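You operate a simulated robot arm through the tools that you are given. There is no shell and no other tool. Be economical: measure what you need, move in short steps, check, and stop when the job is done.

You are at the controls of a simulated robot arm. One attempt, no reset.

## Task
Take the yellow hose off the blue coupling and park it in the grey hose cup.
Fine: shut the red air valve first, then hold the bleed button till the line gauge shows zero, then free the coupling; regulator back to 0 at the end.

The check looks at the end state, three seconds after you hand in, the way a careful person would. Anything else that was tipped, shoved, dropped, spilled or broken makes it a failure.

## Robot
A 6-joint arm with a two-finger parallel gripper, fixed in place. Base frame: the origin is at the foot of the arm, x ahead of it, y to its left, z up. Readings come in m, degrees, newtons and seconds.
With the tool pointing down near the work surface it reaches from about 0.1 to 0.7 m from the base axis. Its first joint turns from -166.0 to 166.0 degrees. Payload 3.91 kg.
The TCP is the grasp point between the finger pads, 0.03 m short of the fingertips. In the tool frame z runs along the fingers and y along their closing line. The gripper opens to 0.11 m. The fingers are 0.02 m wide and 0.01 m thick; the gripper's body (0.048 by 0.112 m) begins 0.055 m behind the TCP.
Orientation is that of the tool frame in the base frame, as a unit quaternion [x, y, z, w]. With the fingers straight down and closing along the base's y, the tool's x points along the base's -x, its y along +y and its z along -z.

## Interface
- The arm moves only by the tool nudge_tool. Its arguments are lists of equal length, an entry for each row: "xyz": the shift along the base's x, y, z in m, a list of three; "angular": the turn, a rotation vector about the base's x, y, z in degrees, a list of three; "grip": the opening in per cent of the stroke, from 0 (shut) to 100 (fully open). In form: {"xyz": [[dx, dy, dz], ...], "angular": [[ax, ay, az], ...], "grip": [grip, ...]}. A call has 1 to 8 rows; each row is the pose to reach, as a shift and turn from the pose commanded when the call began. Each row takes 0.2 s and may step no farther than 0.05 m and 8.6 degrees from the row before; otherwise, or with a gripper value out of range, the whole call is refused. A pose out of reach is approached as far as the arm can. The call stops where the force on the tool passes 90 N (or 10 N more than at its start, if that is more) or the arm is blocked; 0.2 s more then pass. The fingers move at their own pace (about 0.045 m/s each) and stop on an object; they squeeze with about 32 N. The grip force told is the motor's: it shows also when the fingers shut on nothing. Time passes only in rows, and 0.2 s behind the last, so rows that repeat a pose let the fingers close. The reply holds the time, the measured pose of the TCP, the force on the tool along the base axes, the opening and the grip force, in the units named above and with some noise, with the torque about the TCP (base axes, N m) and any sound that the robot's microphone picked up, and new pictures: "views" is both (left out), scene, wrist or none.
- Cameras (640 x 400 px; columns grow to the right, rows downward): "scene" is fixed at [0.0508, 0.6507, 1.1956]; the picture's right is [-0.18, -0.98, 0.00], its down [-0.89, 0.16, -0.43] and it looks along [0.42, -0.08, -0.90] (base axes); focal length 214 px, centre (320, 200). "wrist" rides on the gripper at [0.071, 0.022, -0.107] in the tool frame; the picture's right is [-0.29, 0.96, 0.00], its down [-0.76, -0.23, -0.61] and it looks along [-0.58, -0.18, 0.79] (tool axes); focal length 243 px, centre (320, 200). There is no depth. A picture from a camera that has moved, and an enlarged one, comes with that camera's place and axes in the base frame and with its lens.
- slide_trunk(by): slides the trunk up (or, below 0, down) by that many m; the arm rides with it, the base frame stays. It gives what a move gives, with no picture.
- zoom(camera, box): a new picture of the part [left, top, right, bottom] of that camera's present view, enlarged. It takes no simulated time.
- sign_off(): hands the job in; it is judged then, once.

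Go step by step. Nothing tells you positions but the pictures and the camera data: compare them with the known pose of the tool, close in by small moves and look again before you grip or let go. The budget is 120 turns and 200 pictures, counting those below and the enlarged ones. Unless the task says otherwise, let go and move clear before handing in, and close with one line.

The tools are called after "Call:" as name(argument=value, ...) on one line, values as JSON. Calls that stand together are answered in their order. nudge_tool: Moves the arm, as the interface text tells. Its arguments: {"type":"object","properties":{"xyz":{"type":"array","items":{"type":"array","items":{"type":"number"}}},"angular":{"type":"array","items":{"type":"array","items":{"type":"number"}}},"grip":{"type":"array","items":{"type":"number"}},"views":{"type":"string","enum":["both","scene","wrist","none"]}},"required":["xyz","angular","grip"]} The other tools are called the same way: slide_trunk (by) slides the trunk up or down; zoom (camera, box) takes an enlarged picture of a part of a camera's view; sign_off () hands the job in.

At the start:

```text
clock: 0.0
tool_pos: [0.1826, 0.3526, 1.1918]
tcp_rot: [0.0, 1.0, 0.0, -0.001]
contact_force: [-0.3, -0.9, -0.7]
ft_torque: [0.03, -0.06, -0.04]
width: 0.1101
finger_force: 0.1
trunk travel left (down, up): [-0.375, 0.215]
```

scene: 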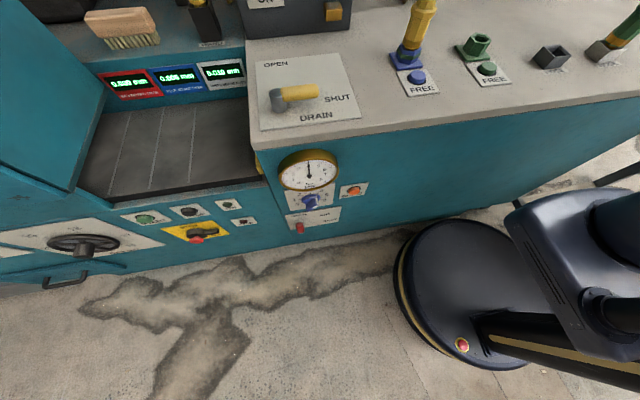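
wrist: 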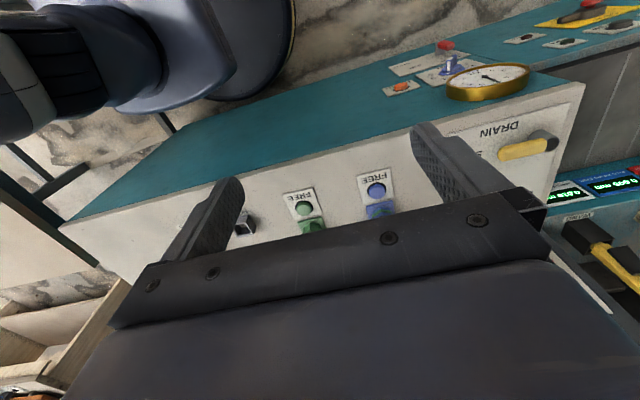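

I see a machine with a gauge and panel on its front face, and couplings (blue, green) and a grey cup on its top. I'll enlarge the parts first.

Call:
zoom(camera="scene", box=[240, 130, 400, 250])

Call:
zoom(camera="scene", box=[370, 0, 640, 110])

Call:
zoom(camera="scene", box=[60, 0, 370, 140])

```text
3.33 times, centred on (320, 190) of scene
camera zoom: at [0.0508, 0.6507, 1.1956], right [-0.18, -0.98, 0.0], down [-0.89, 0.16, -0.43], along [0.42, -0.08, -0.9], focal length 715 px, centre (320, 233)
```

zoom: 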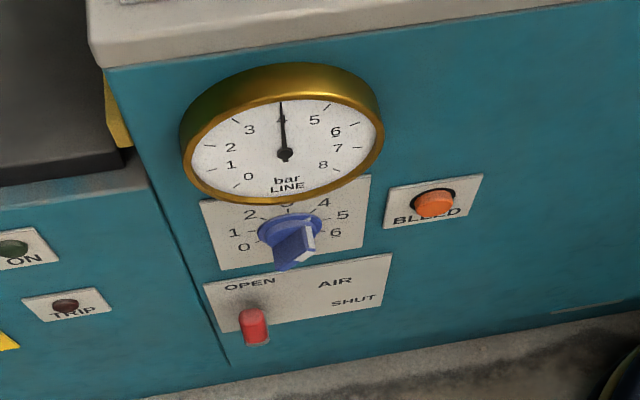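

```text
2.37 times, centred on (505, 55) of scene
camera zoom: at [0.0508, 0.6507, 1.1956], right [-0.18, -0.98, 0.0], down [-0.89, 0.16, -0.43], along [0.42, -0.08, -0.9], focal length 508 px, centre (-118, 544)
```

zoom: 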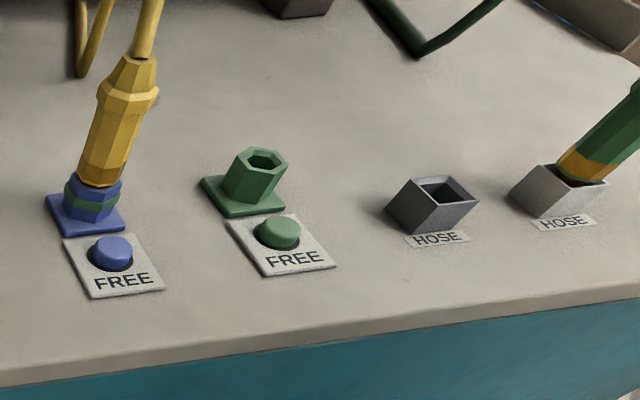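

```text
2.06 times, centred on (215, 70) of scene
camera zoom: at [0.0508, 0.6507, 1.1956], right [-0.18, -0.98, 0.0], down [-0.89, 0.16, -0.43], along [0.42, -0.08, -0.9], focal length 443 px, centre (537, 468)
```

zoom: 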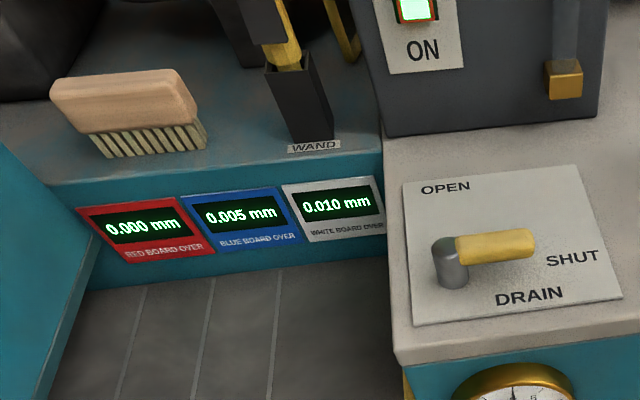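

The machine top lies near z≈0.915 and its front face near x≈0.30. The valve, regulator and bleed are on that face around y 0.5–0.7. I'll shift left and pitch the tool forward to see the panel.

Call:
nudge_tool(xyz=[[-0.02, 0.03, 0], [-0.04, 0.06, 0], [-0.06, 0.09, 0], [-0.08, 0.12, 0], [-0.1, 0.15, 0], [-0.12, 0.18, -0.02]], angular=[[0, -8, 0], [0, -16, 0], [0, -24, 0], [0, -32, 0], [0, -40, 0], [0, -48, 0]], grip=[100, 50, 30, 0, 0, 0])

Call:
slide_trunk(by=-0.25)

Call:
zoom(camera="wrist", box=[0, 0, 640, 400])

```text
clock: 1.4
tool_pos: [0.062, 0.5329, 1.1722]
tcp_rot: [0.001, 0.913, 0.0, 0.408]
contact_force: [0.4, 0.0, -0.2]
ft_torque: [0.02, 0.02, 0.02]
width: 0.0058
finger_force: 0.0
trunk travel left (down, up): [-0.375, 0.215]
camera wrist: at [-0.0647, 0.5557, 1.1903], right [0.19, 0.96, 0.22], down [0.05, -0.23, 0.97], along [0.98, -0.18, -0.1], focal length 243 px, centre (320, 200)
```

scene: 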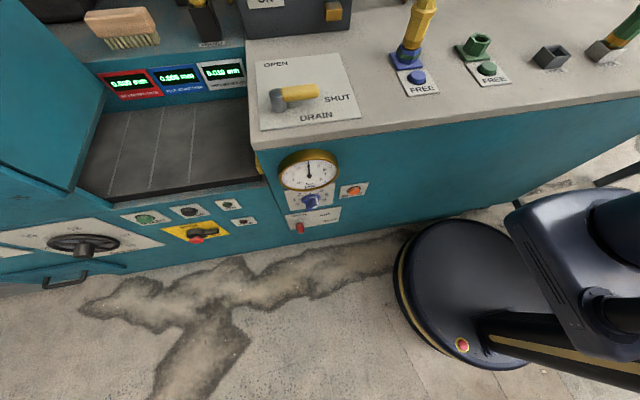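
wrist: 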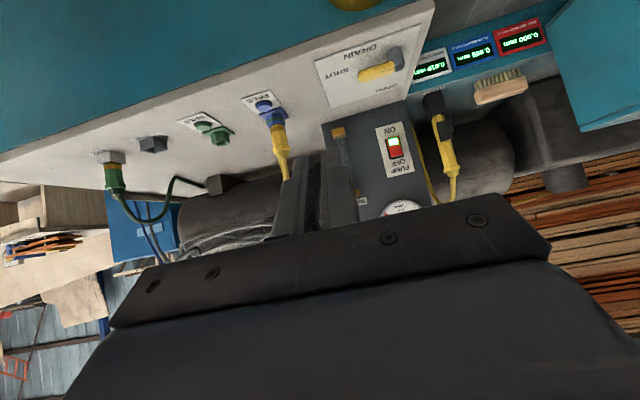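

```text
clock: 4.0
tool_pos: [0.0625, 0.5336, 0.9219]
tcp_rot: [0.0, 0.914, 0.0, 0.407]
contact_force: [-0.4, -1.0, -0.3]
ft_torque: [0.03, 0.05, -0.02]
width: 0.0001
finger_force: 31.5
trunk travel left (down, up): [-0.125, 0.465]
```

```text
1.00 times, centred on (320, 200) of wrist (not enlarged: the box is as wide or as high as the picture)
camera zoom: at [-0.0646, 0.5555, 0.9403], right [0.19, 0.96, 0.22], down [0.06, -0.23, 0.97], along [0.98, -0.18, -0.1], focal length 243 px, centre (320, 200)
```

zoom: 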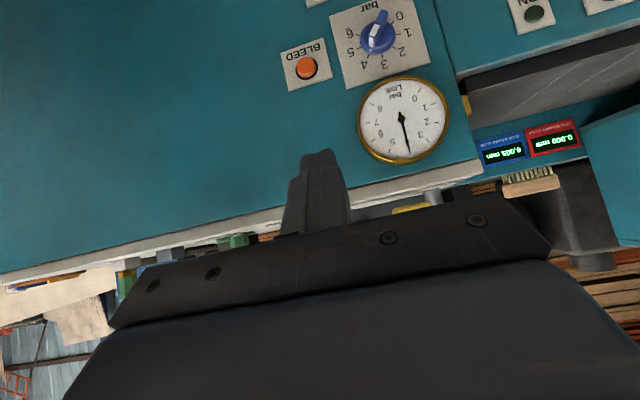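

The gauge, regulator and bleed are confirmed on the front face at y≈0.52–0.63. I'll go lower to see the red valve.

Call:
slide_trunk(by=-0.1)

Call:
nudge_tool(xyz=[[0, 0, -0.04], [0, 0, -0.08], [0, 0, -0.12], [0, 0, -0.16]], angular=[[0, 0, 0], [0, 0, 0], [0, 0, 0], [0, 0, 0]], grip=[0, 0, 0, 0])

```text
clock: 5.3
tool_pos: [0.0616, 0.5332, 0.8205]
tcp_rot: [0.0, 0.914, 0.0, 0.407]
contact_force: [-0.4, -0.1, -0.3]
ft_torque: [0.01, -0.05, 0.0]
width: 0.0
finger_force: 32.2
trunk travel left (down, up): [-0.025, 0.565]
```

```text
clock: 6.3
tool_pos: [0.0612, 0.5334, 0.6608]
tcp_rot: [0.001, 0.913, 0.0, 0.407]
contact_force: [0.3, -0.2, 0.5]
ft_torque: [0.02, -0.01, -0.03]
width: 0.0001
finger_force: 32.0
trunk travel left (down, up): [-0.025, 0.565]
camera wrist: at [-0.0649, 0.5551, 0.6797], right [0.2, 0.96, 0.22], down [0.06, -0.23, 0.97], along [0.98, -0.18, -0.1], focal length 243 px, centre (320, 200)
```

scene: 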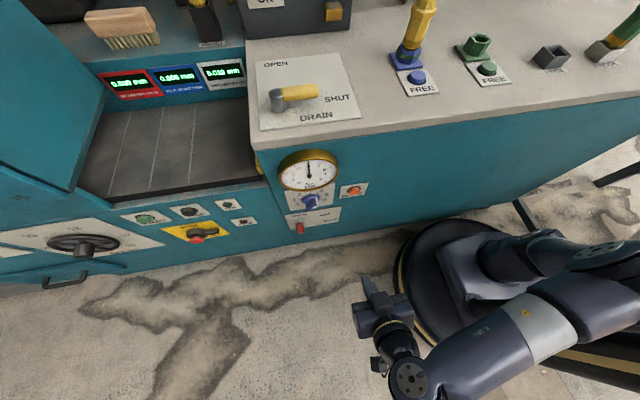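
wrist: 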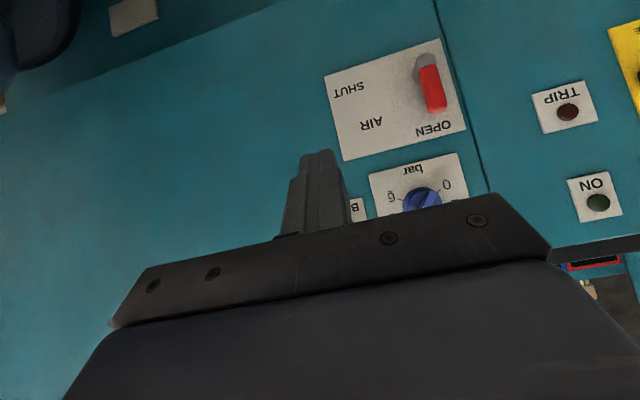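

Call:
zoom(camera="wrist", box=[310, 20, 500, 220])

```text
2.00 times, centred on (405, 120) of wrist
camera zoom: at [-0.0649, 0.5551, 0.6797], right [0.2, 0.96, 0.22], down [0.06, -0.23, 0.97], along [0.98, -0.18, -0.1], focal length 485 px, centre (150, 360)
```

zoom: 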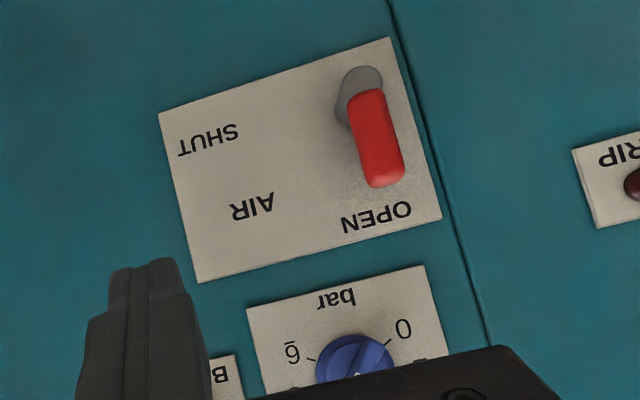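

The red lever's hub is near (0.29, 0.68, 0.50). Its handle points up to OPEN, and SHUT is 90° clockwise, toward −y. I'll level the tool and line up on the +y side of the handle, still standing off.

Call:
nudge_tool(xyz=[[0, 0.03, -0.02], [0, 0.06, -0.04], [0, 0.09, -0.06], [0, 0.12, -0.08], [0, 0.15, -0.1], [0, 0.185, -0.106]], angular=[[0, -7, 0], [0, -14, 0], [0, -21, 0], [0, -28, 0], [0, -35, 0], [0, -42, 0]], grip=[0, 0, 0, 0, 0, 0])

```text
clock: 7.7
tool_pos: [0.0766, 0.6723, 0.5596]
tcp_rot: [0.0, 0.706, 0.0, 0.708]
contact_force: [-0.4, -0.4, 0.2]
ft_torque: [-0.01, -0.03, 0.01]
width: 0.0002
finger_force: 32.3
out of reach, approached as far as the arm can: row 5, 6
trunk travel left (down, up): [-0.025, 0.565]
camera wrist: at [-0.0291, 0.6944, 0.4878], right [0.0, 0.96, 0.29], down [-0.61, -0.23, 0.76], along [0.79, -0.18, 0.58], focal length 243 px, centre (320, 200)
```

scene: 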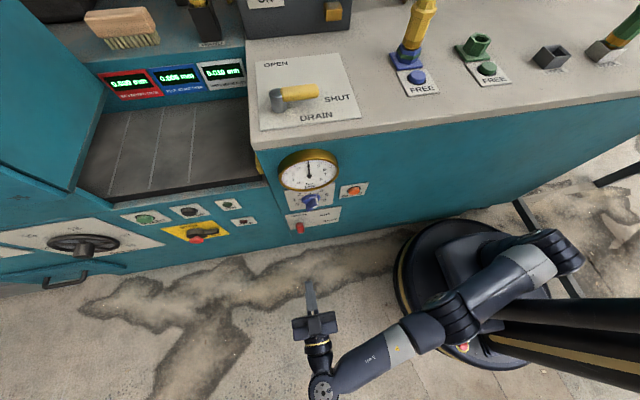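
wrist: 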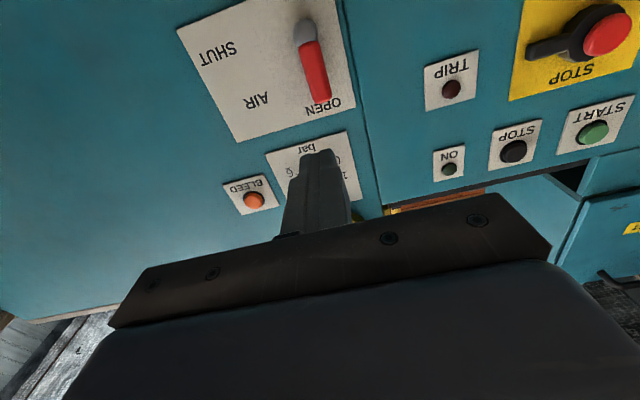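

The arm is at its reach limit with the tool square to the face, so I'll yaw the tool 24° toward +y. I'll also come closer, staying clear of the lever.

Call:
nudge_tool(xyz=[[0.03, -0.006, -0.003], [0.06, -0.012, -0.006], [0.107, -0.018, -0.01], [0.107, -0.018, -0.01]], angular=[[0, 0, 8], [0, 0, 16], [0, 0, 24], [0, 0, 24]], grip=[0, 0, 0, 0])

```text
clock: 8.7
tool_pos: [0.1832, 0.6554, 0.5487]
tcp_rot: [-0.147, 0.692, 0.148, 0.691]
contact_force: [0.0, 0.2, 0.0]
ft_torque: [0.0, -0.02, 0.0]
width: 0.0003
finger_force: 32.0
trunk travel left (down, up): [-0.025, 0.565]
camera wrist: at [0.0775, 0.6327, 0.4777], right [-0.39, 0.87, 0.29], down [-0.46, -0.46, 0.76], along [0.8, 0.16, 0.58], focal length 243 px, centre (320, 200)
```

scene: 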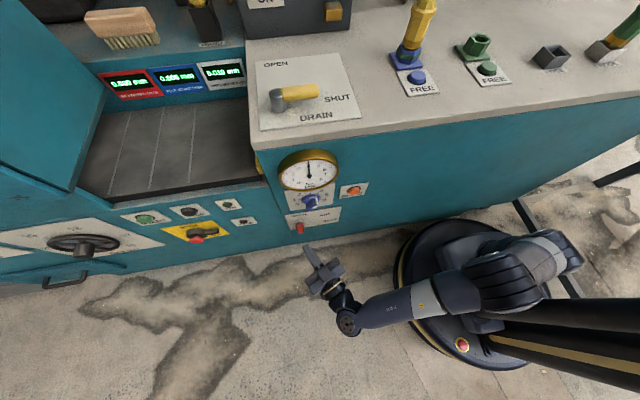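
wrist: 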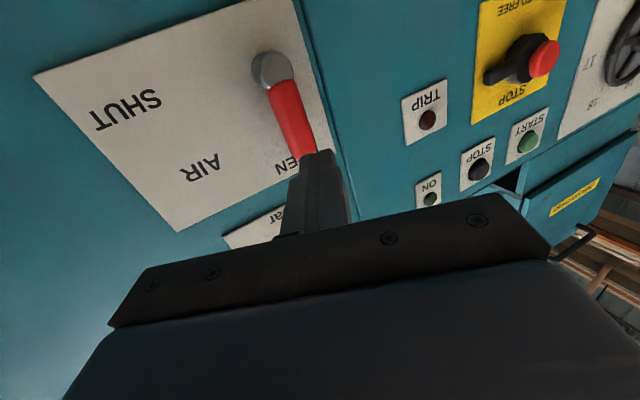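

The lever's hub is confirmed at about (0.29, 0.676, 0.50) and its tip at z≈0.565. I'll move to the lever's +y side, then advance.

Call:
nudge_tool(xyz=[[0.0, 0.047, -0.004], [0.035, 0.048, -0.004], [0.065, 0.048, -0.004]], angular=[[0, 0, 0], [0, 0, 0], [0, 0, 0]], grip=[0, 0, 0])

```text
clock: 9.5
tool_pos: [0.2482, 0.7039, 0.5452]
tcp_rot: [-0.146, 0.691, 0.148, 0.692]
contact_force: [0.2, -0.8, -0.5]
ft_torque: [0.0, -0.01, 0.04]
width: 0.0
finger_force: 31.6
trunk travel left (down, up): [-0.025, 0.565]
camera wrist: at [0.1419, 0.6803, 0.4738], right [-0.39, 0.87, 0.29], down [-0.46, -0.46, 0.76], along [0.8, 0.16, 0.58], focal length 243 px, centre (320, 200)
```

scene: 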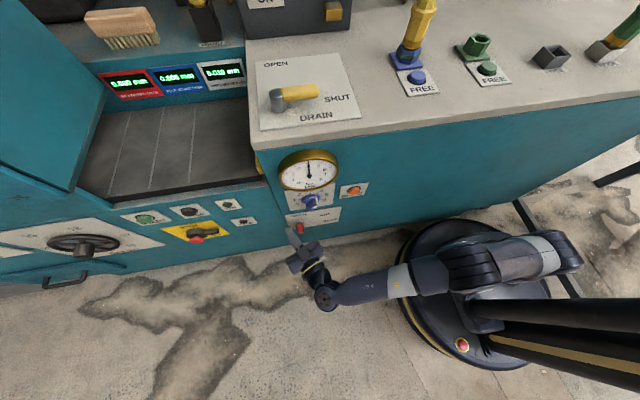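
wrist: 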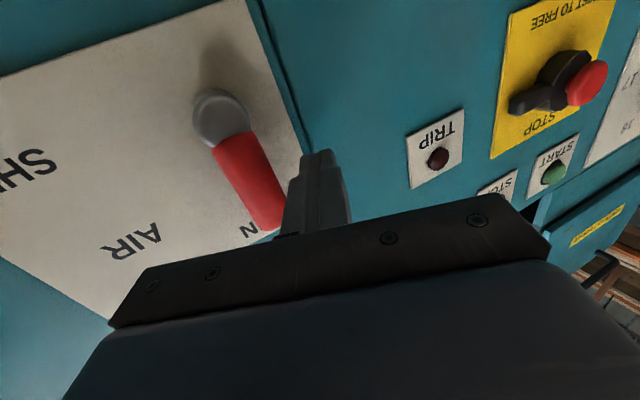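

The finger sits beside the handle with about 1.5 cm of gap. I'll sweep it along an arc to SHUT.

Call:
nudge_tool(xyz=[[0.004, -0.016, 0.0], [0.004, -0.033, 0.004], [0.004, -0.044, 0.004], [0.004, -0.054, 0.001], [0.004, -0.064, -0.005], [0.004, -0.072, -0.0115], [0.004, -0.08, -0.022], [0.004, -0.084, -0.03]], angular=[[0, 0, 0], [0, 0, 0], [0, 0, 0], [0, 0, 0], [0, 0, 0], [0, 0, 0], [0, 0, 0], [0, 0, 0]], grip=[0, 0, 0, 0, 0, 0, 0, 0])

```text
clock: 11.3
tool_pos: [0.2519, 0.6197, 0.5218]
tcp_rot: [-0.144, 0.689, 0.151, 0.695]
contact_force: [2.3, 10.0, 25.6]
ft_torque: [0.28, -0.31, 0.07]
width: 0.0
finger_force: 32.2
trunk travel left (down, up): [-0.025, 0.565]
camera wrist: at [0.1461, 0.5974, 0.4489], right [-0.39, 0.87, 0.3], down [-0.47, -0.47, 0.75], along [0.79, 0.16, 0.59], focal length 243 px, centre (320, 200)
```

scene: 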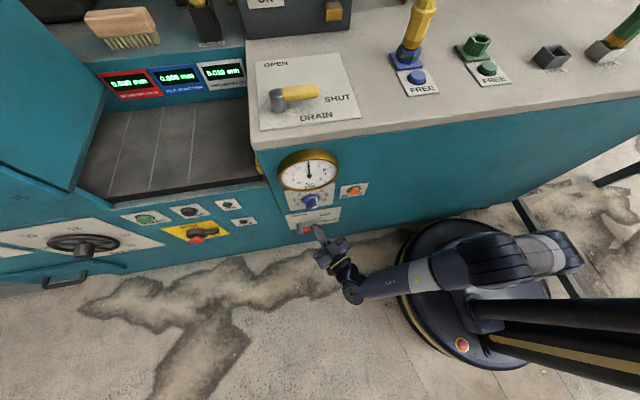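
wrist: 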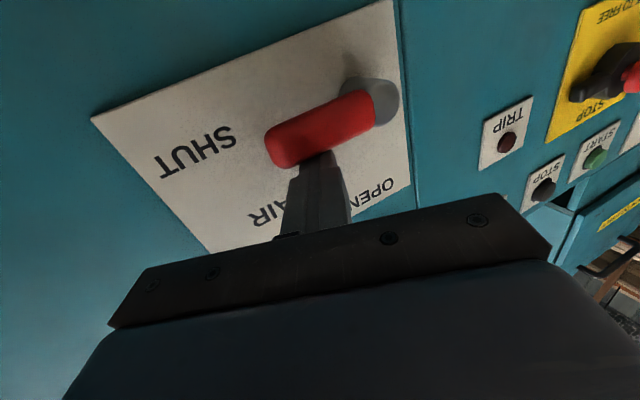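

The lever now points nearly at SHUT, with 25 N of resistance. I'll press down a little more to find the stop, then withdraw.

Call:
nudge_tool(xyz=[[0, 0, -0.006], [0, 0, -0.012], [0, 0, -0.012]], angular=[[0, 0, 0], [0, 0, 0], [0, 0, 0]], grip=[0, 0, 0], views="wrist")

```text
clock: 12.1
tool_pos: [0.2519, 0.6191, 0.5198]
tcp_rot: [-0.138, 0.684, 0.154, 0.7]
contact_force: [-0.7, -5.2, 70.9]
ft_torque: [0.45, -0.76, 0.55]
width: 0.0
finger_force: 31.8
trunk travel left (down, up): [-0.025, 0.565]
camera wrist: at [0.1467, 0.5985, 0.4458], right [-0.39, 0.87, 0.31], down [-0.48, -0.48, 0.74], along [0.79, 0.14, 0.6], focal length 243 px, centre (320, 200)
```

wrist: 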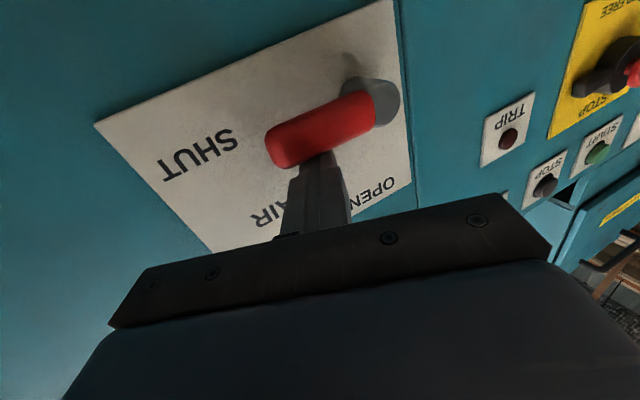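

The valve is hard against its SHUT stop. Next I'll back off and line up with the bleed button, which I estimate at (0.294, 0.512, 0.694).

Call:
nudge_tool(xyz=[[0, 0, 0.015], [-0.045, 0, 0.02], [-0.055, -0.035, 0.05], [-0.055, -0.07, 0.08], [-0.055, -0.1, 0.115], [-0.055, -0.107, 0.155], [-0.055, -0.107, 0.184]], angular=[[0, 0, 0], [0, 0, 0], [0, 0, -8], [0, 0, -16], [0, 0, -24], [0, 0, -24], [0, 0, -24]], grip=[0, 0, 0, 0, 0, 0, 0])

```text
clock: 13.7
tool_pos: [0.1964, 0.5109, 0.6873]
tcp_rot: [-0.001, 0.707, 0.001, 0.707]
contact_force: [-0.1, -0.3, -0.1]
ft_torque: [0.03, -0.02, 0.02]
width: 0.0001
finger_force: 31.6
trunk travel left (down, up): [-0.025, 0.565]
camera wrist: at [0.0899, 0.5338, 0.6158], right [0.0, 0.96, 0.29], down [-0.61, -0.23, 0.76], along [0.79, -0.18, 0.58], focal length 243 px, centre (320, 200)
```

scene: 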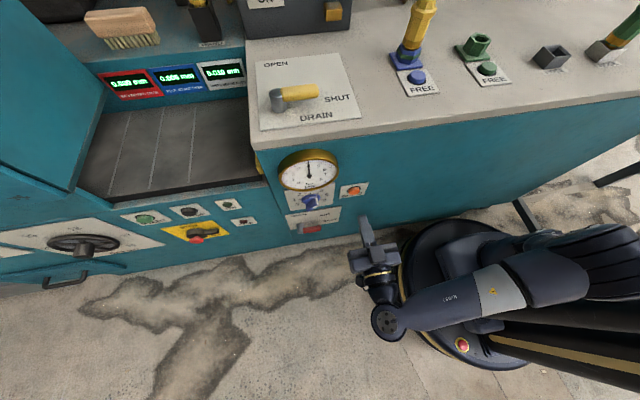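
wrist: 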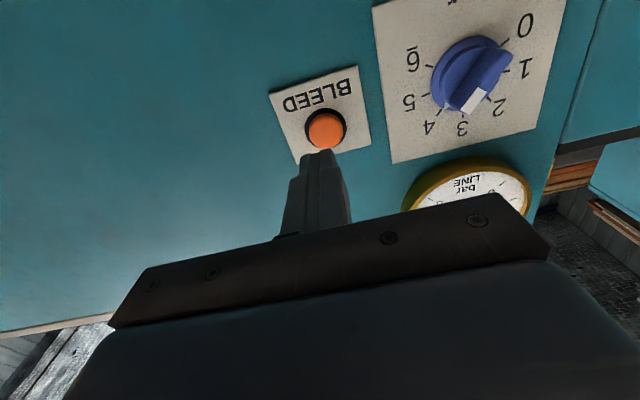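

The finger lines up with the bleed button. I'll press it and watch the gauge.

Call:
nudge_tool(xyz=[[0.03, 0.002, 0.004], [0.055, 0.002, 0.004], [0.062, 0.002, 0.004], [0.068, 0.002, 0.004], [0.072, 0.002, 0.004]], angular=[[0, 0, 0], [0, 0, 0], [0, 0, 0], [0, 0, 0], [0, 0, 0]], grip=[0, 0, 0, 0, 0])

Call:
zoom(camera="scene", box=[240, 130, 400, 250])

```text
clock: 14.9
tool_pos: [0.2652, 0.5148, 0.6909]
tcp_rot: [-0.001, 0.707, 0.001, 0.708]
contact_force: [-26.4, -7.4, -3.2]
ft_torque: [-0.01, 0.09, -0.2]
width: 0.0
finger_force: 31.8
trunk travel left (down, up): [-0.025, 0.565]
heard: click
camera wrist: at [0.1592, 0.536, 0.6199], right [0.0, 0.96, 0.29], down [-0.61, -0.23, 0.76], along [0.79, -0.17, 0.58], focal length 243 px, centre (320, 200)
```

scene: 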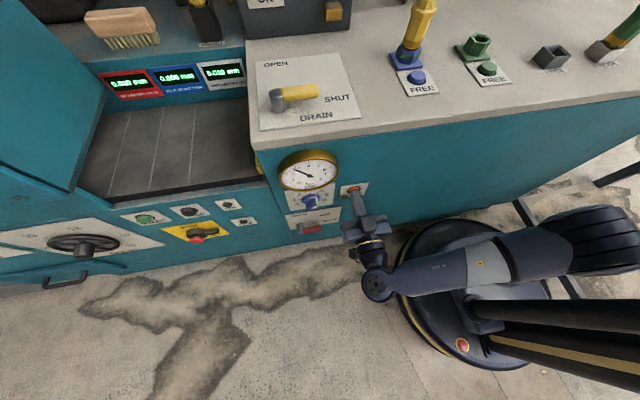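
wrist: 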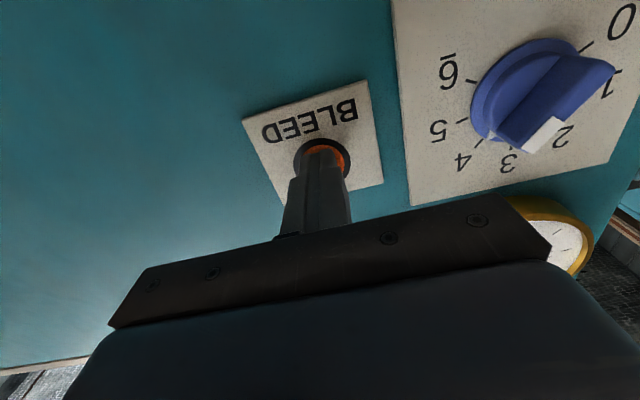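

```text
3.33 times, centred on (320, 190) of scene
camera zoom: at [0.0508, 0.6507, 1.1956], right [-0.18, -0.98, 0.0], down [-0.89, 0.16, -0.43], along [0.42, -0.08, -0.9], focal length 715 px, centre (320, 233)
```

zoom: 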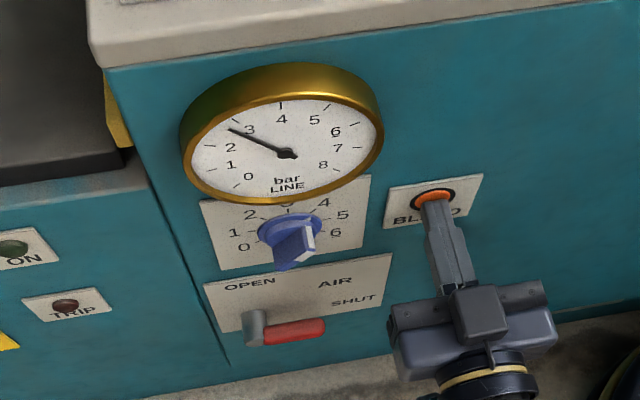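

It clicked and the line pressure is falling. I'll keep holding the button.

Call:
nudge_tool(xyz=[[0.0, 0, 0], [0.0, 0, 0], [0.0, 0, 0], [0.0, 0, 0], [0.0, 0, 0], [0.0, 0, 0], [0, 0, 0], [0, 0, 0]], angular=[[0, 0, 0], [0, 0, 0], [0, 0, 0], [0, 0, 0], [0, 0, 0], [0, 0, 0], [0, 0, 0], [0, 0, 0]], grip=[0, 0, 0, 0, 0, 0, 0, 0], views="none")

Call:
nudge_tool(xyz=[[0.0, 0, 0], [0.0, 0, 0], [0.0, 0, 0], [0.0, 0, 0], [0.0, 0, 0], [0.0, 0, 0], [0, 0, 0], [0, 0, 0]], angular=[[0, 0, 0], [0, 0, 0], [0, 0, 0], [0, 0, 0], [0, 0, 0], [0, 0, 0], [0, 0, 0], [0, 0, 0]], grip=[0, 0, 0, 0, 0, 0, 0, 0], views="none")

Call:
zoom(camera="scene", box=[240, 130, 400, 250])

```text
clock: 16.7
tool_pos: [0.2649, 0.5144, 0.6921]
tcp_rot: [-0.001, 0.706, 0.001, 0.708]
contact_force: [-43.2, -10.4, -8.1]
ft_torque: [-0.05, 0.33, -0.3]
width: 0.0002
finger_force: 32.2
trunk travel left (down, up): [-0.025, 0.565]
```

```text
clock: 18.5
tool_pos: [0.2672, 0.5154, 0.6932]
tcp_rot: [-0.001, 0.706, 0.001, 0.708]
contact_force: [-41.0, -7.2, -6.9]
ft_torque: [-0.02, 0.27, -0.22]
width: 0.0001
finger_force: 31.7
trunk travel left (down, up): [-0.025, 0.565]
```

```text
3.33 times, centred on (320, 190) of scene
camera zoom: at [0.0508, 0.6507, 1.1956], right [-0.18, -0.98, 0.0], down [-0.89, 0.16, -0.43], along [0.42, -0.08, -0.9], focal length 715 px, centre (320, 233)
```

zoom: 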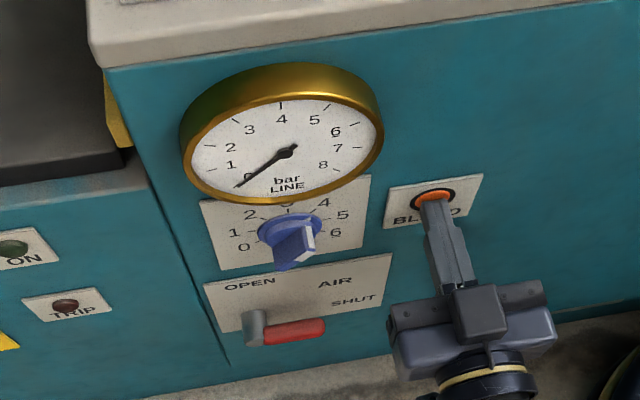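

The needle sits at the 0 mark. I'll hold a bit longer to be sure, then compare.

Call:
nudge_tool(xyz=[[0.0, 0, 0], [0.0, 0, 0], [0.0, 0, 0], [0.0, 0, 0], [0.0, 0, 0], [0.0, 0, 0], [0, 0, 0], [0, 0, 0]], angular=[[0, 0, 0], [0, 0, 0], [0, 0, 0], [0, 0, 0], [0, 0, 0], [0, 0, 0], [0, 0, 0], [0, 0, 0]], grip=[0, 0, 0, 0, 0, 0, 0, 0], views="none")

Call:
nudge_tool(xyz=[[0.0, 0, 0], [0.0, 0, 0], [0.0, 0, 0], [0.0, 0, 0], [0.0, 0, 0], [0.0, 0, 0], [0, 0, 0], [0, 0, 0]], angular=[[0, 0, 0], [0, 0, 0], [0, 0, 0], [0, 0, 0], [0, 0, 0], [0, 0, 0], [0, 0, 0], [0, 0, 0]], grip=[0, 0, 0, 0, 0, 0, 0, 0], views="none")

Call:
zoom(camera="scene", box=[270, 140, 350, 220])

```text
clock: 20.3
tool_pos: [0.2663, 0.5154, 0.6906]
tcp_rot: [-0.001, 0.707, 0.001, 0.708]
contact_force: [-40.2, -1.7, -4.4]
ft_torque: [-0.02, 0.16, -0.09]
width: 0.0
finger_force: 32.0
trunk travel left (down, up): [-0.025, 0.565]
```

```text
clock: 22.1
tool_pos: [0.2662, 0.5151, 0.6926]
tcp_rot: [-0.001, 0.707, 0.001, 0.707]
contact_force: [-39.3, 0.0, -0.8]
ft_torque: [-0.01, 0.05, -0.01]
width: 0.0001
finger_force: 32.0
trunk travel left (down, up): [-0.025, 0.565]
```

```text
5.00 times, centred on (310, 180) of scene
camera zoom: at [0.0508, 0.6507, 1.1956], right [-0.18, -0.98, 0.0], down [-0.89, 0.16, -0.43], along [0.42, -0.08, -0.9], focal length 1072 px, centre (370, 300)
```

zoom: 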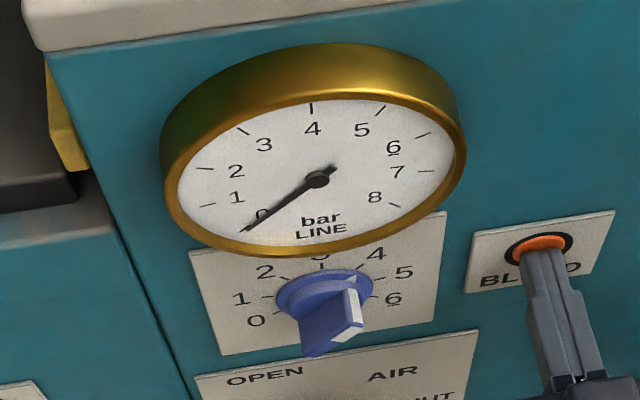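

The line is at zero. I'll release the button, back away and raise the trunk to work on top.

Call:
nudge_tool(xyz=[[-0.03, 0, 0], [-0.07, 0, 0], [-0.1, -0.03, 0], [-0.12, -0.06, 0]], angular=[[0, 0, 0], [0, 0, 0], [0, 0, 0], [0, 0, 0]], grip=[0, 0, 0, 0], views="wrist")

Call:
zoom(camera="wrist", box=[320, 0, 640, 200])

Call:
slide_trunk(by=0.42)

Call:
zoom(camera="scene", box=[0, 0, 640, 400])

```text
clock: 23.1
tool_pos: [0.1498, 0.4543, 0.6914]
tcp_rot: [0.002, 0.707, -0.002, 0.707]
contact_force: [0.8, -0.3, -0.1]
ft_torque: [-0.02, -0.02, 0.0]
width: 0.0
finger_force: 32.1
trunk travel left (down, up): [-0.025, 0.565]
camera wrist: at [0.0426, 0.4762, 0.6196], right [0.0, 0.96, 0.29], down [-0.61, -0.23, 0.76], along [0.79, -0.18, 0.58], focal length 243 px, centre (320, 200)
```

wrist: 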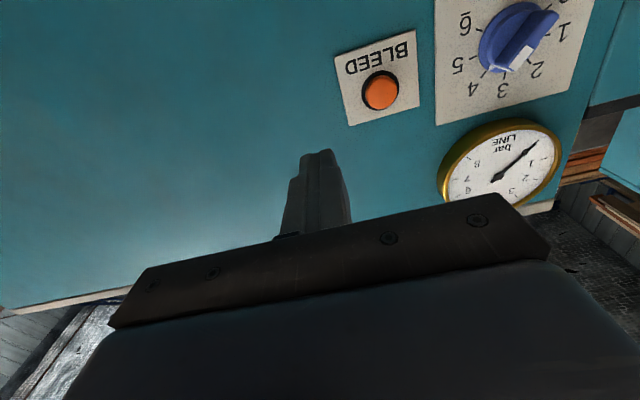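

```text
2.00 times, centred on (480, 100) of wrist
camera zoom: at [0.0426, 0.4762, 0.6196], right [0.0, 0.96, 0.29], down [-0.61, -0.23, 0.76], along [0.79, -0.18, 0.58], focal length 485 px, centre (0, 400)
```

zoom: 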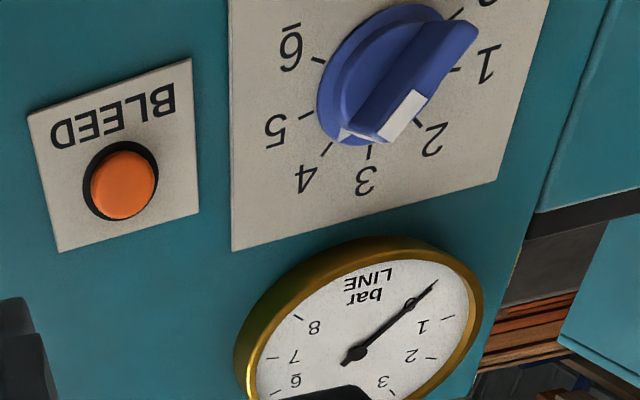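

```text
refused: 0.42 is not a number from -0.4 to 0.4
```

```text
1.00 times, centred on (320, 200) of scene (not enlarged: the box is as wide or as high as the picture)
camera zoom: at [0.0508, 0.6507, 1.1956], right [-0.18, -0.98, 0.0], down [-0.89, 0.16, -0.43], along [0.42, -0.08, -0.9], focal length 214 px, centre (320, 200)
```

zoom: 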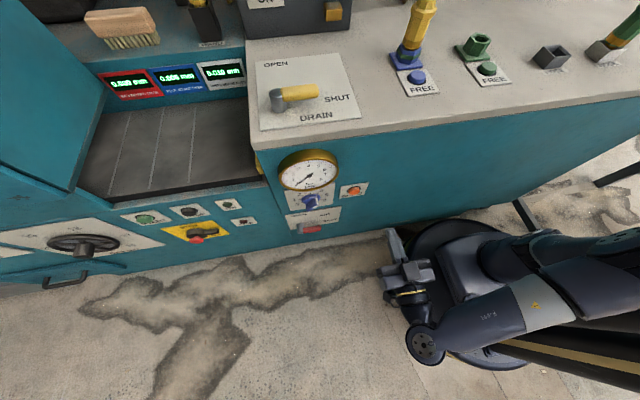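

The gauge stays at zero and the regulator pointer is at about 4. I'll raise the trunk for the coupling work.

Call:
slide_trunk(by=0.4)

Call:
nudge_tool(xyz=[[0, 0, 0.01], [0, -0.01, 0.02], [0, -0.02, 0.03], [0, -0.03, 0.04], [0.0, -0.04, 0.05], [0.0, -0.05, 0.06]], angular=[[0, 8, 0], [0, 16, 0], [0, 24, 0], [0, 32, 0], [0, 40, 0], [0, 48, 0]], grip=[0, 0, 0, 0, 0, 0])

```text
clock: 26.9
tool_pos: [0.1485, 0.4552, 1.0907]
tcp_rot: [-0.001, 0.707, 0.0, 0.707]
contact_force: [0.0, -0.5, 0.2]
ft_torque: [0.03, 0.0, -0.03]
width: 0.0
finger_force: 32.1
trunk travel left (down, up): [-0.425, 0.165]
```

```text
clock: 28.3
tool_pos: [0.1493, 0.4043, 1.1505]
tcp_rot: [-0.001, 0.934, 0.0, 0.358]
contact_force: [0.1, 0.0, -0.6]
ft_torque: [-0.01, -0.02, -0.01]
width: 0.0
finger_force: 31.8
trunk travel left (down, up): [-0.425, 0.165]
camera wrist: at [0.0255, 0.4259, 1.1833], right [0.22, 0.96, 0.19], down [0.16, -0.23, 0.96], along [0.96, -0.18, -0.2], focal length 243 px, centre (320, 200)
```

scene: 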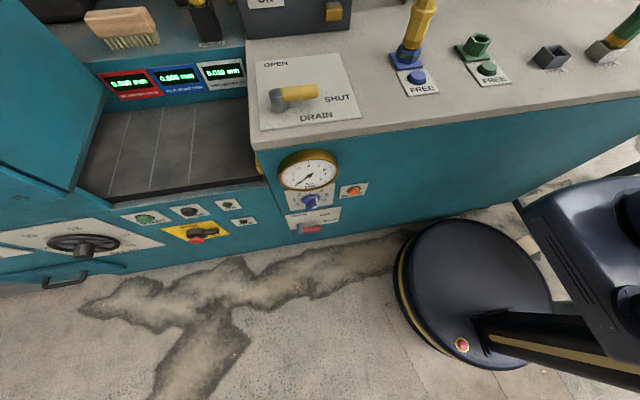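
wrist: 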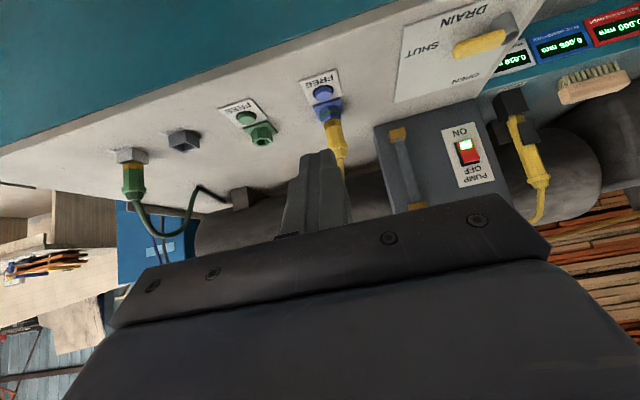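

The blue FREE button is near (0.397, 0.398, 0.925) and the hose plug near (0.444, 0.405). I'll point the tool down and approach the button from the front.

Call:
nudge_tool(xyz=[[0.03, 0, 0], [0.07, 0, -0.01], [0.11, 0, -0.02], [0.15, 0, -0.04], [0.18, 0, -0.06], [0.2, 0, -0.09]], angular=[[0, 7, 0], [0, 14, 0], [0, 21, 0], [0, 28, 0], [0, 35, 0], [0, 42, 0]], grip=[0, 0, 0, 0, 0, 0])

```text
clock: 29.7
tool_pos: [0.3494, 0.4058, 1.061]
tcp_rot: [0.001, 1.0, 0.001, 0.0]
contact_force: [-0.2, 0.1, 0.4]
ft_torque: [0.02, 0.01, 0.0]
width: 0.0001
finger_force: 31.6
trunk travel left (down, up): [-0.425, 0.165]
camera wrist: at [0.2792, 0.4275, 1.1679], right [0.29, 0.96, 0.0], down [0.76, -0.23, 0.61], along [0.58, -0.18, -0.79], focal length 243 px, centre (320, 200)
```

scene: 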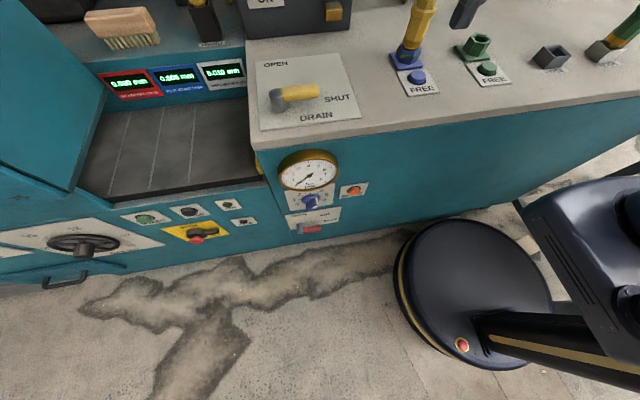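
wrist: 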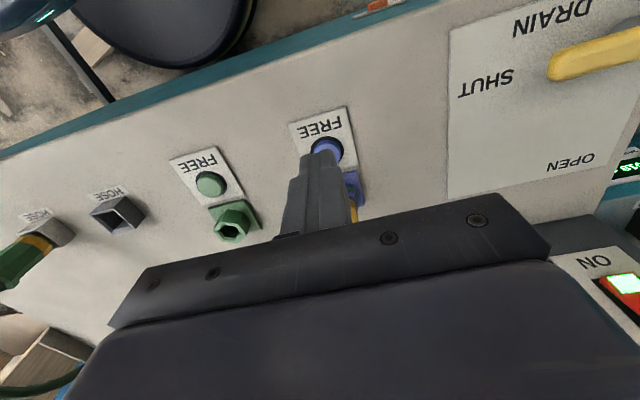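

The button projects to about (0.396, 0.399). I'll come in above it, with the tip near z=0.945.

Call:
nudge_tool(xyz=[[0.02, -0.004, -0.03], [0.046, -0.008, -0.06], [0.046, -0.008, -0.086]], angular=[[0, 0, 0], [0, 0, 0], [0, 0, 0]], grip=[0, 0, 0])

Call:
zoom(camera="scene", box=[360, 0, 560, 120])

```text
clock: 30.5
tool_pos: [0.3955, 0.3969, 0.975]
tcp_rot: [-0.001, 1.0, 0.0, 0.0]
contact_force: [0.7, 0.4, 0.1]
ft_torque: [0.0, 0.05, 0.03]
width: 0.0
finger_force: 32.4
trunk travel left (down, up): [-0.425, 0.165]
camera wrist: at [0.325, 0.419, 1.0818], right [0.29, 0.96, 0.0], down [0.76, -0.23, 0.61], along [0.58, -0.18, -0.79], focal length 243 px, centre (320, 200)
```

scene: 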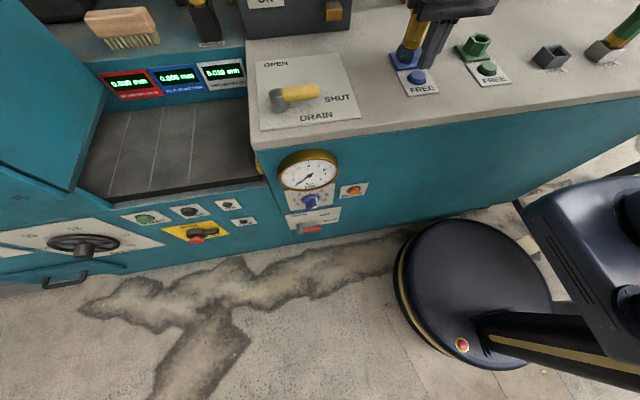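
wrist: 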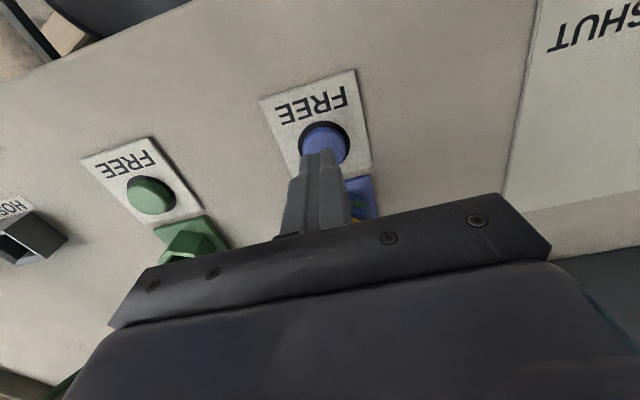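

```text
3.20 times, centred on (460, 60) of scene
camera zoom: at [0.0508, 0.6507, 1.1956], right [-0.18, -0.98, 0.0], down [-0.89, 0.16, -0.43], along [0.42, -0.08, -0.9], focal length 686 px, centre (-128, 648)
```

zoom: 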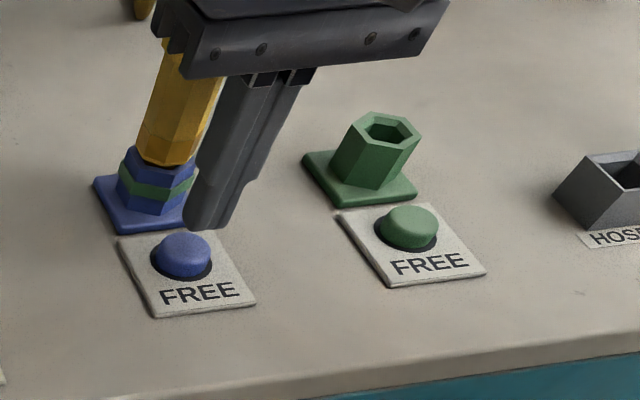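

The button's top is near z≈0.932 at (0.391, 0.402). I'll shift over it and press down in small steps.

Call:
nudge_tool(xyz=[[-0.004, 0.004, 0], [-0.004, 0.004, -0.01], [-0.004, 0.004, -0.016], [-0.004, 0.004, -0.02], [-0.004, 0.004, -0.024]], angular=[[0, 0, 0], [0, 0, 0], [0, 0, 0], [0, 0, 0], [0, 0, 0]], grip=[0, 0, 0, 0, 0])

Call:
zoom(camera="scene", box=[360, 0, 560, 120])

```text
clock: 31.7
tool_pos: [0.3904, 0.3998, 0.9546]
tcp_rot: [0.0, 1.0, 0.002, 0.002]
contact_force: [0.2, 2.1, 25.3]
ft_torque: [0.04, -0.03, -0.06]
width: 0.0001
finger_force: 31.7
trunk travel left (down, up): [-0.425, 0.165]
heard: click
camera wrist: at [0.3199, 0.422, 1.0614], right [0.29, 0.96, 0.01], down [0.76, -0.23, 0.61], along [0.58, -0.17, -0.79], focal length 243 px, centre (320, 200)
```

scene: 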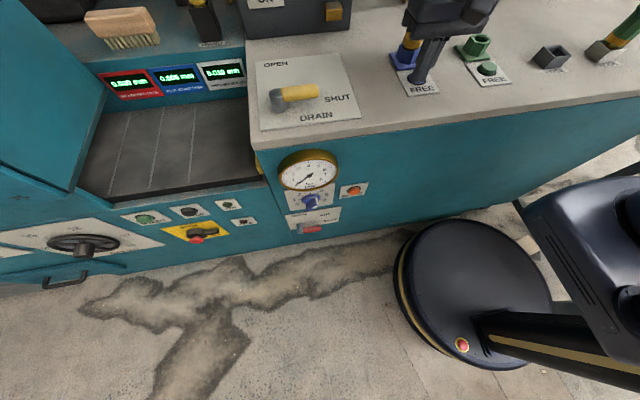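
wrist: 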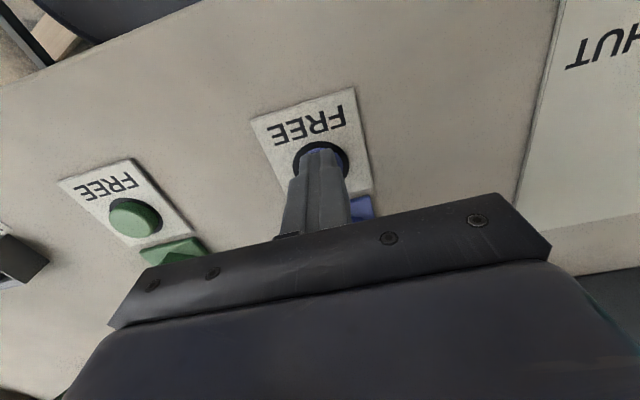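

```text
3.20 times, centred on (460, 60) of scene
camera zoom: at [0.0508, 0.6507, 1.1956], right [-0.18, -0.98, 0.0], down [-0.89, 0.16, -0.43], along [0.42, -0.08, -0.9], focal length 686 px, centre (-128, 648)
```

zoom: 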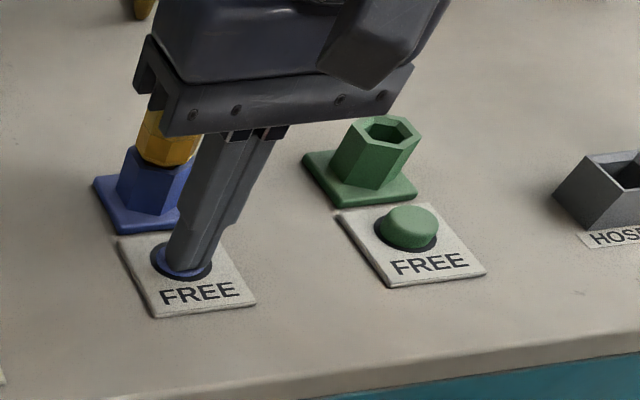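

It clicked and the green band on the coupling disappeared, so it is freed. I'll back off, tilt the tool to 30° below horizontal and open it in front of the plug.

Call:
nudge_tool(xyz=[[0, 0, 0.025], [-0.03, 0.002, 0.035], [-0.06, 0.004, 0.045], [-0.07, 0.006, 0.055], [-0.08, 0.008, 0.06], [-0.08, 0.008, 0.06], [-0.08, 0.008, 0.06], [-0.08, 0.008, 0.06]], angular=[[0, 0, 0], [0, -8.5, 0], [0, -17, 0], [0, -25.5, 0], [0, -34, 0], [0, -42.5, 0], [0, -51, 0], [0, -59.5, 0]], grip=[0, 0, 0, 70, 70, 70, 70, 70])

Call:
zoom(camera="scene", box=[360, 0, 560, 120])

```text
clock: 33.5
tool_pos: [0.3118, 0.4082, 1.0114]
tcp_rot: [0.001, 0.868, -0.001, 0.497]
contact_force: [-0.5, 0.0, -0.6]
ft_torque: [-0.04, 0.0, 0.01]
width: 0.077
finger_force: 0.0
trunk travel left (down, up): [-0.425, 0.165]
camera wrist: at [0.1828, 0.4303, 1.0042], right [0.15, 0.96, 0.25], down [-0.14, -0.23, 0.96], along [0.98, -0.18, 0.1], focal length 243 px, centre (320, 200)
```

scene: 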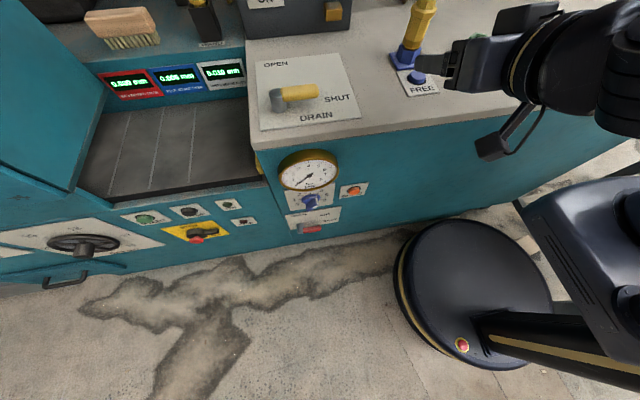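
wrist: 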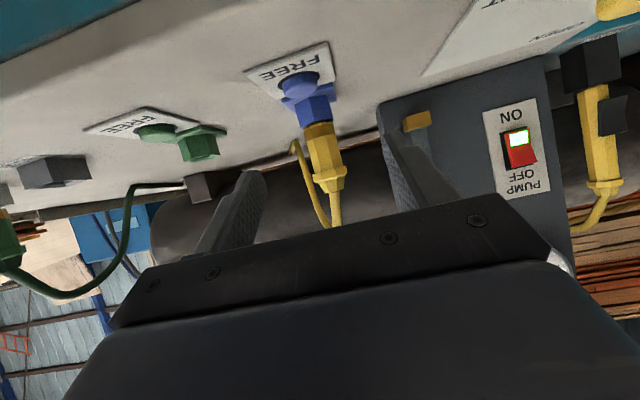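

```text
3.20 times, centred on (460, 60) of scene
camera zoom: at [0.0508, 0.6507, 1.1956], right [-0.18, -0.98, 0.0], down [-0.89, 0.16, -0.43], along [0.42, -0.08, -0.9], focal length 686 px, centre (-128, 648)
```

zoom: 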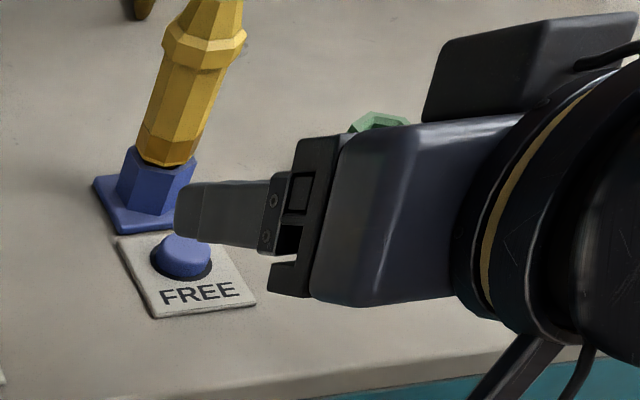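

The plug axis triangulates to (0.452, 0.398), with the body spanning z≈0.952–1.003. I'll slide the open jaws around it and look before gripping.

Call:
nudge_tool(xyz=[[0.03, -0.01, -0.01], [0.065, -0.01, -0.023], [0.1, -0.01, -0.023], [0.138, -0.01, -0.023]], angular=[[0, 0, 0], [0, 0, 0], [0, 0, 0], [0, 0, 0]], grip=[70, 70, 70, 70])

Call:
zoom(camera="scene", box=[360, 0, 560, 120])

```text
clock: 34.5
tool_pos: [0.4482, 0.3999, 0.988]
tcp_rot: [-0.001, 0.868, 0.001, 0.496]
contact_force: [0.3, 0.1, -0.6]
ft_torque: [-0.01, 0.0, 0.01]
width: 0.0769
finger_force: 0.1
trunk travel left (down, up): [-0.425, 0.165]
camera wrist: at [0.3211, 0.4217, 0.9813], right [0.15, 0.96, 0.25], down [-0.14, -0.23, 0.96], along [0.98, -0.18, 0.1], focal length 243 px, centre (320, 200)
```

scene: 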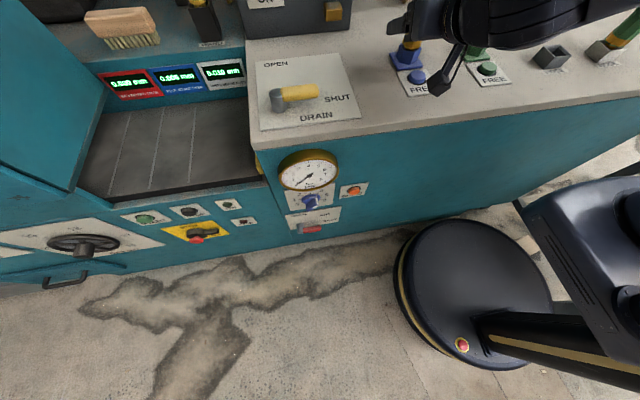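
wrist: 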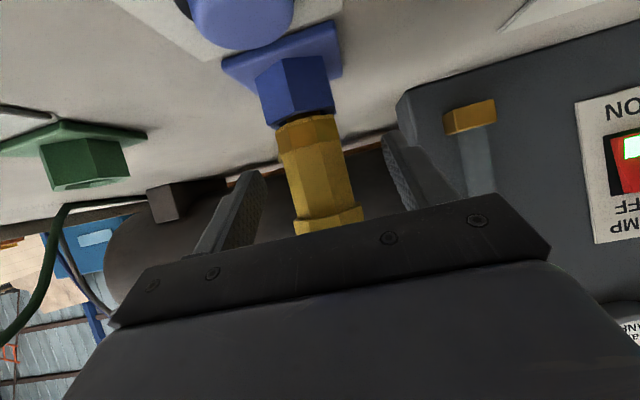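

```text
3.20 times, centred on (460, 60) of scene
camera zoom: at [0.0508, 0.6507, 1.1956], right [-0.18, -0.98, 0.0], down [-0.89, 0.16, -0.43], along [0.42, -0.08, -0.9], focal length 686 px, centre (-128, 648)
```

zoom: 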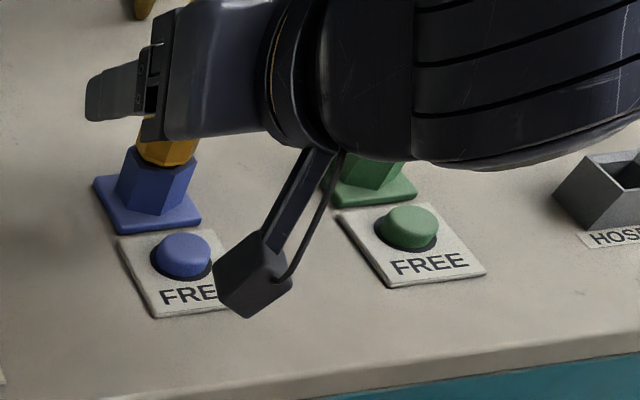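

The plug is centred between the pads, so I'll close on it.

Call:
nudge_tool(xyz=[[0, 0, 0], [0, 0, 0], [0, 0, 0], [0, 0, 0], [0, 0, 0]], angular=[[0, 0, 0], [0, 0, 0], [0, 0, 0], [0, 0, 0], [0, 0, 0]], grip=[0, 0, 0, 0, 0], views="wrist")

```text
clock: 35.7
tool_pos: [0.4484, 0.401, 0.988]
tcp_rot: [0.0, 0.868, 0.0, 0.496]
contact_force: [-0.1, -0.9, -0.4]
ft_torque: [-0.01, -0.02, -0.01]
width: 0.0316
finger_force: 32.0
trunk travel left (down, up): [-0.425, 0.165]
camera wrist: at [0.321, 0.4216, 0.9812], right [0.15, 0.96, 0.25], down [-0.14, -0.23, 0.96], along [0.98, -0.18, 0.1], focal length 243 px, centre (320, 200)
```

wrist: 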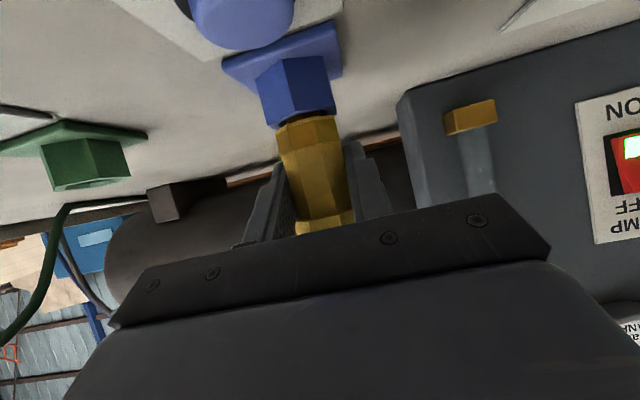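

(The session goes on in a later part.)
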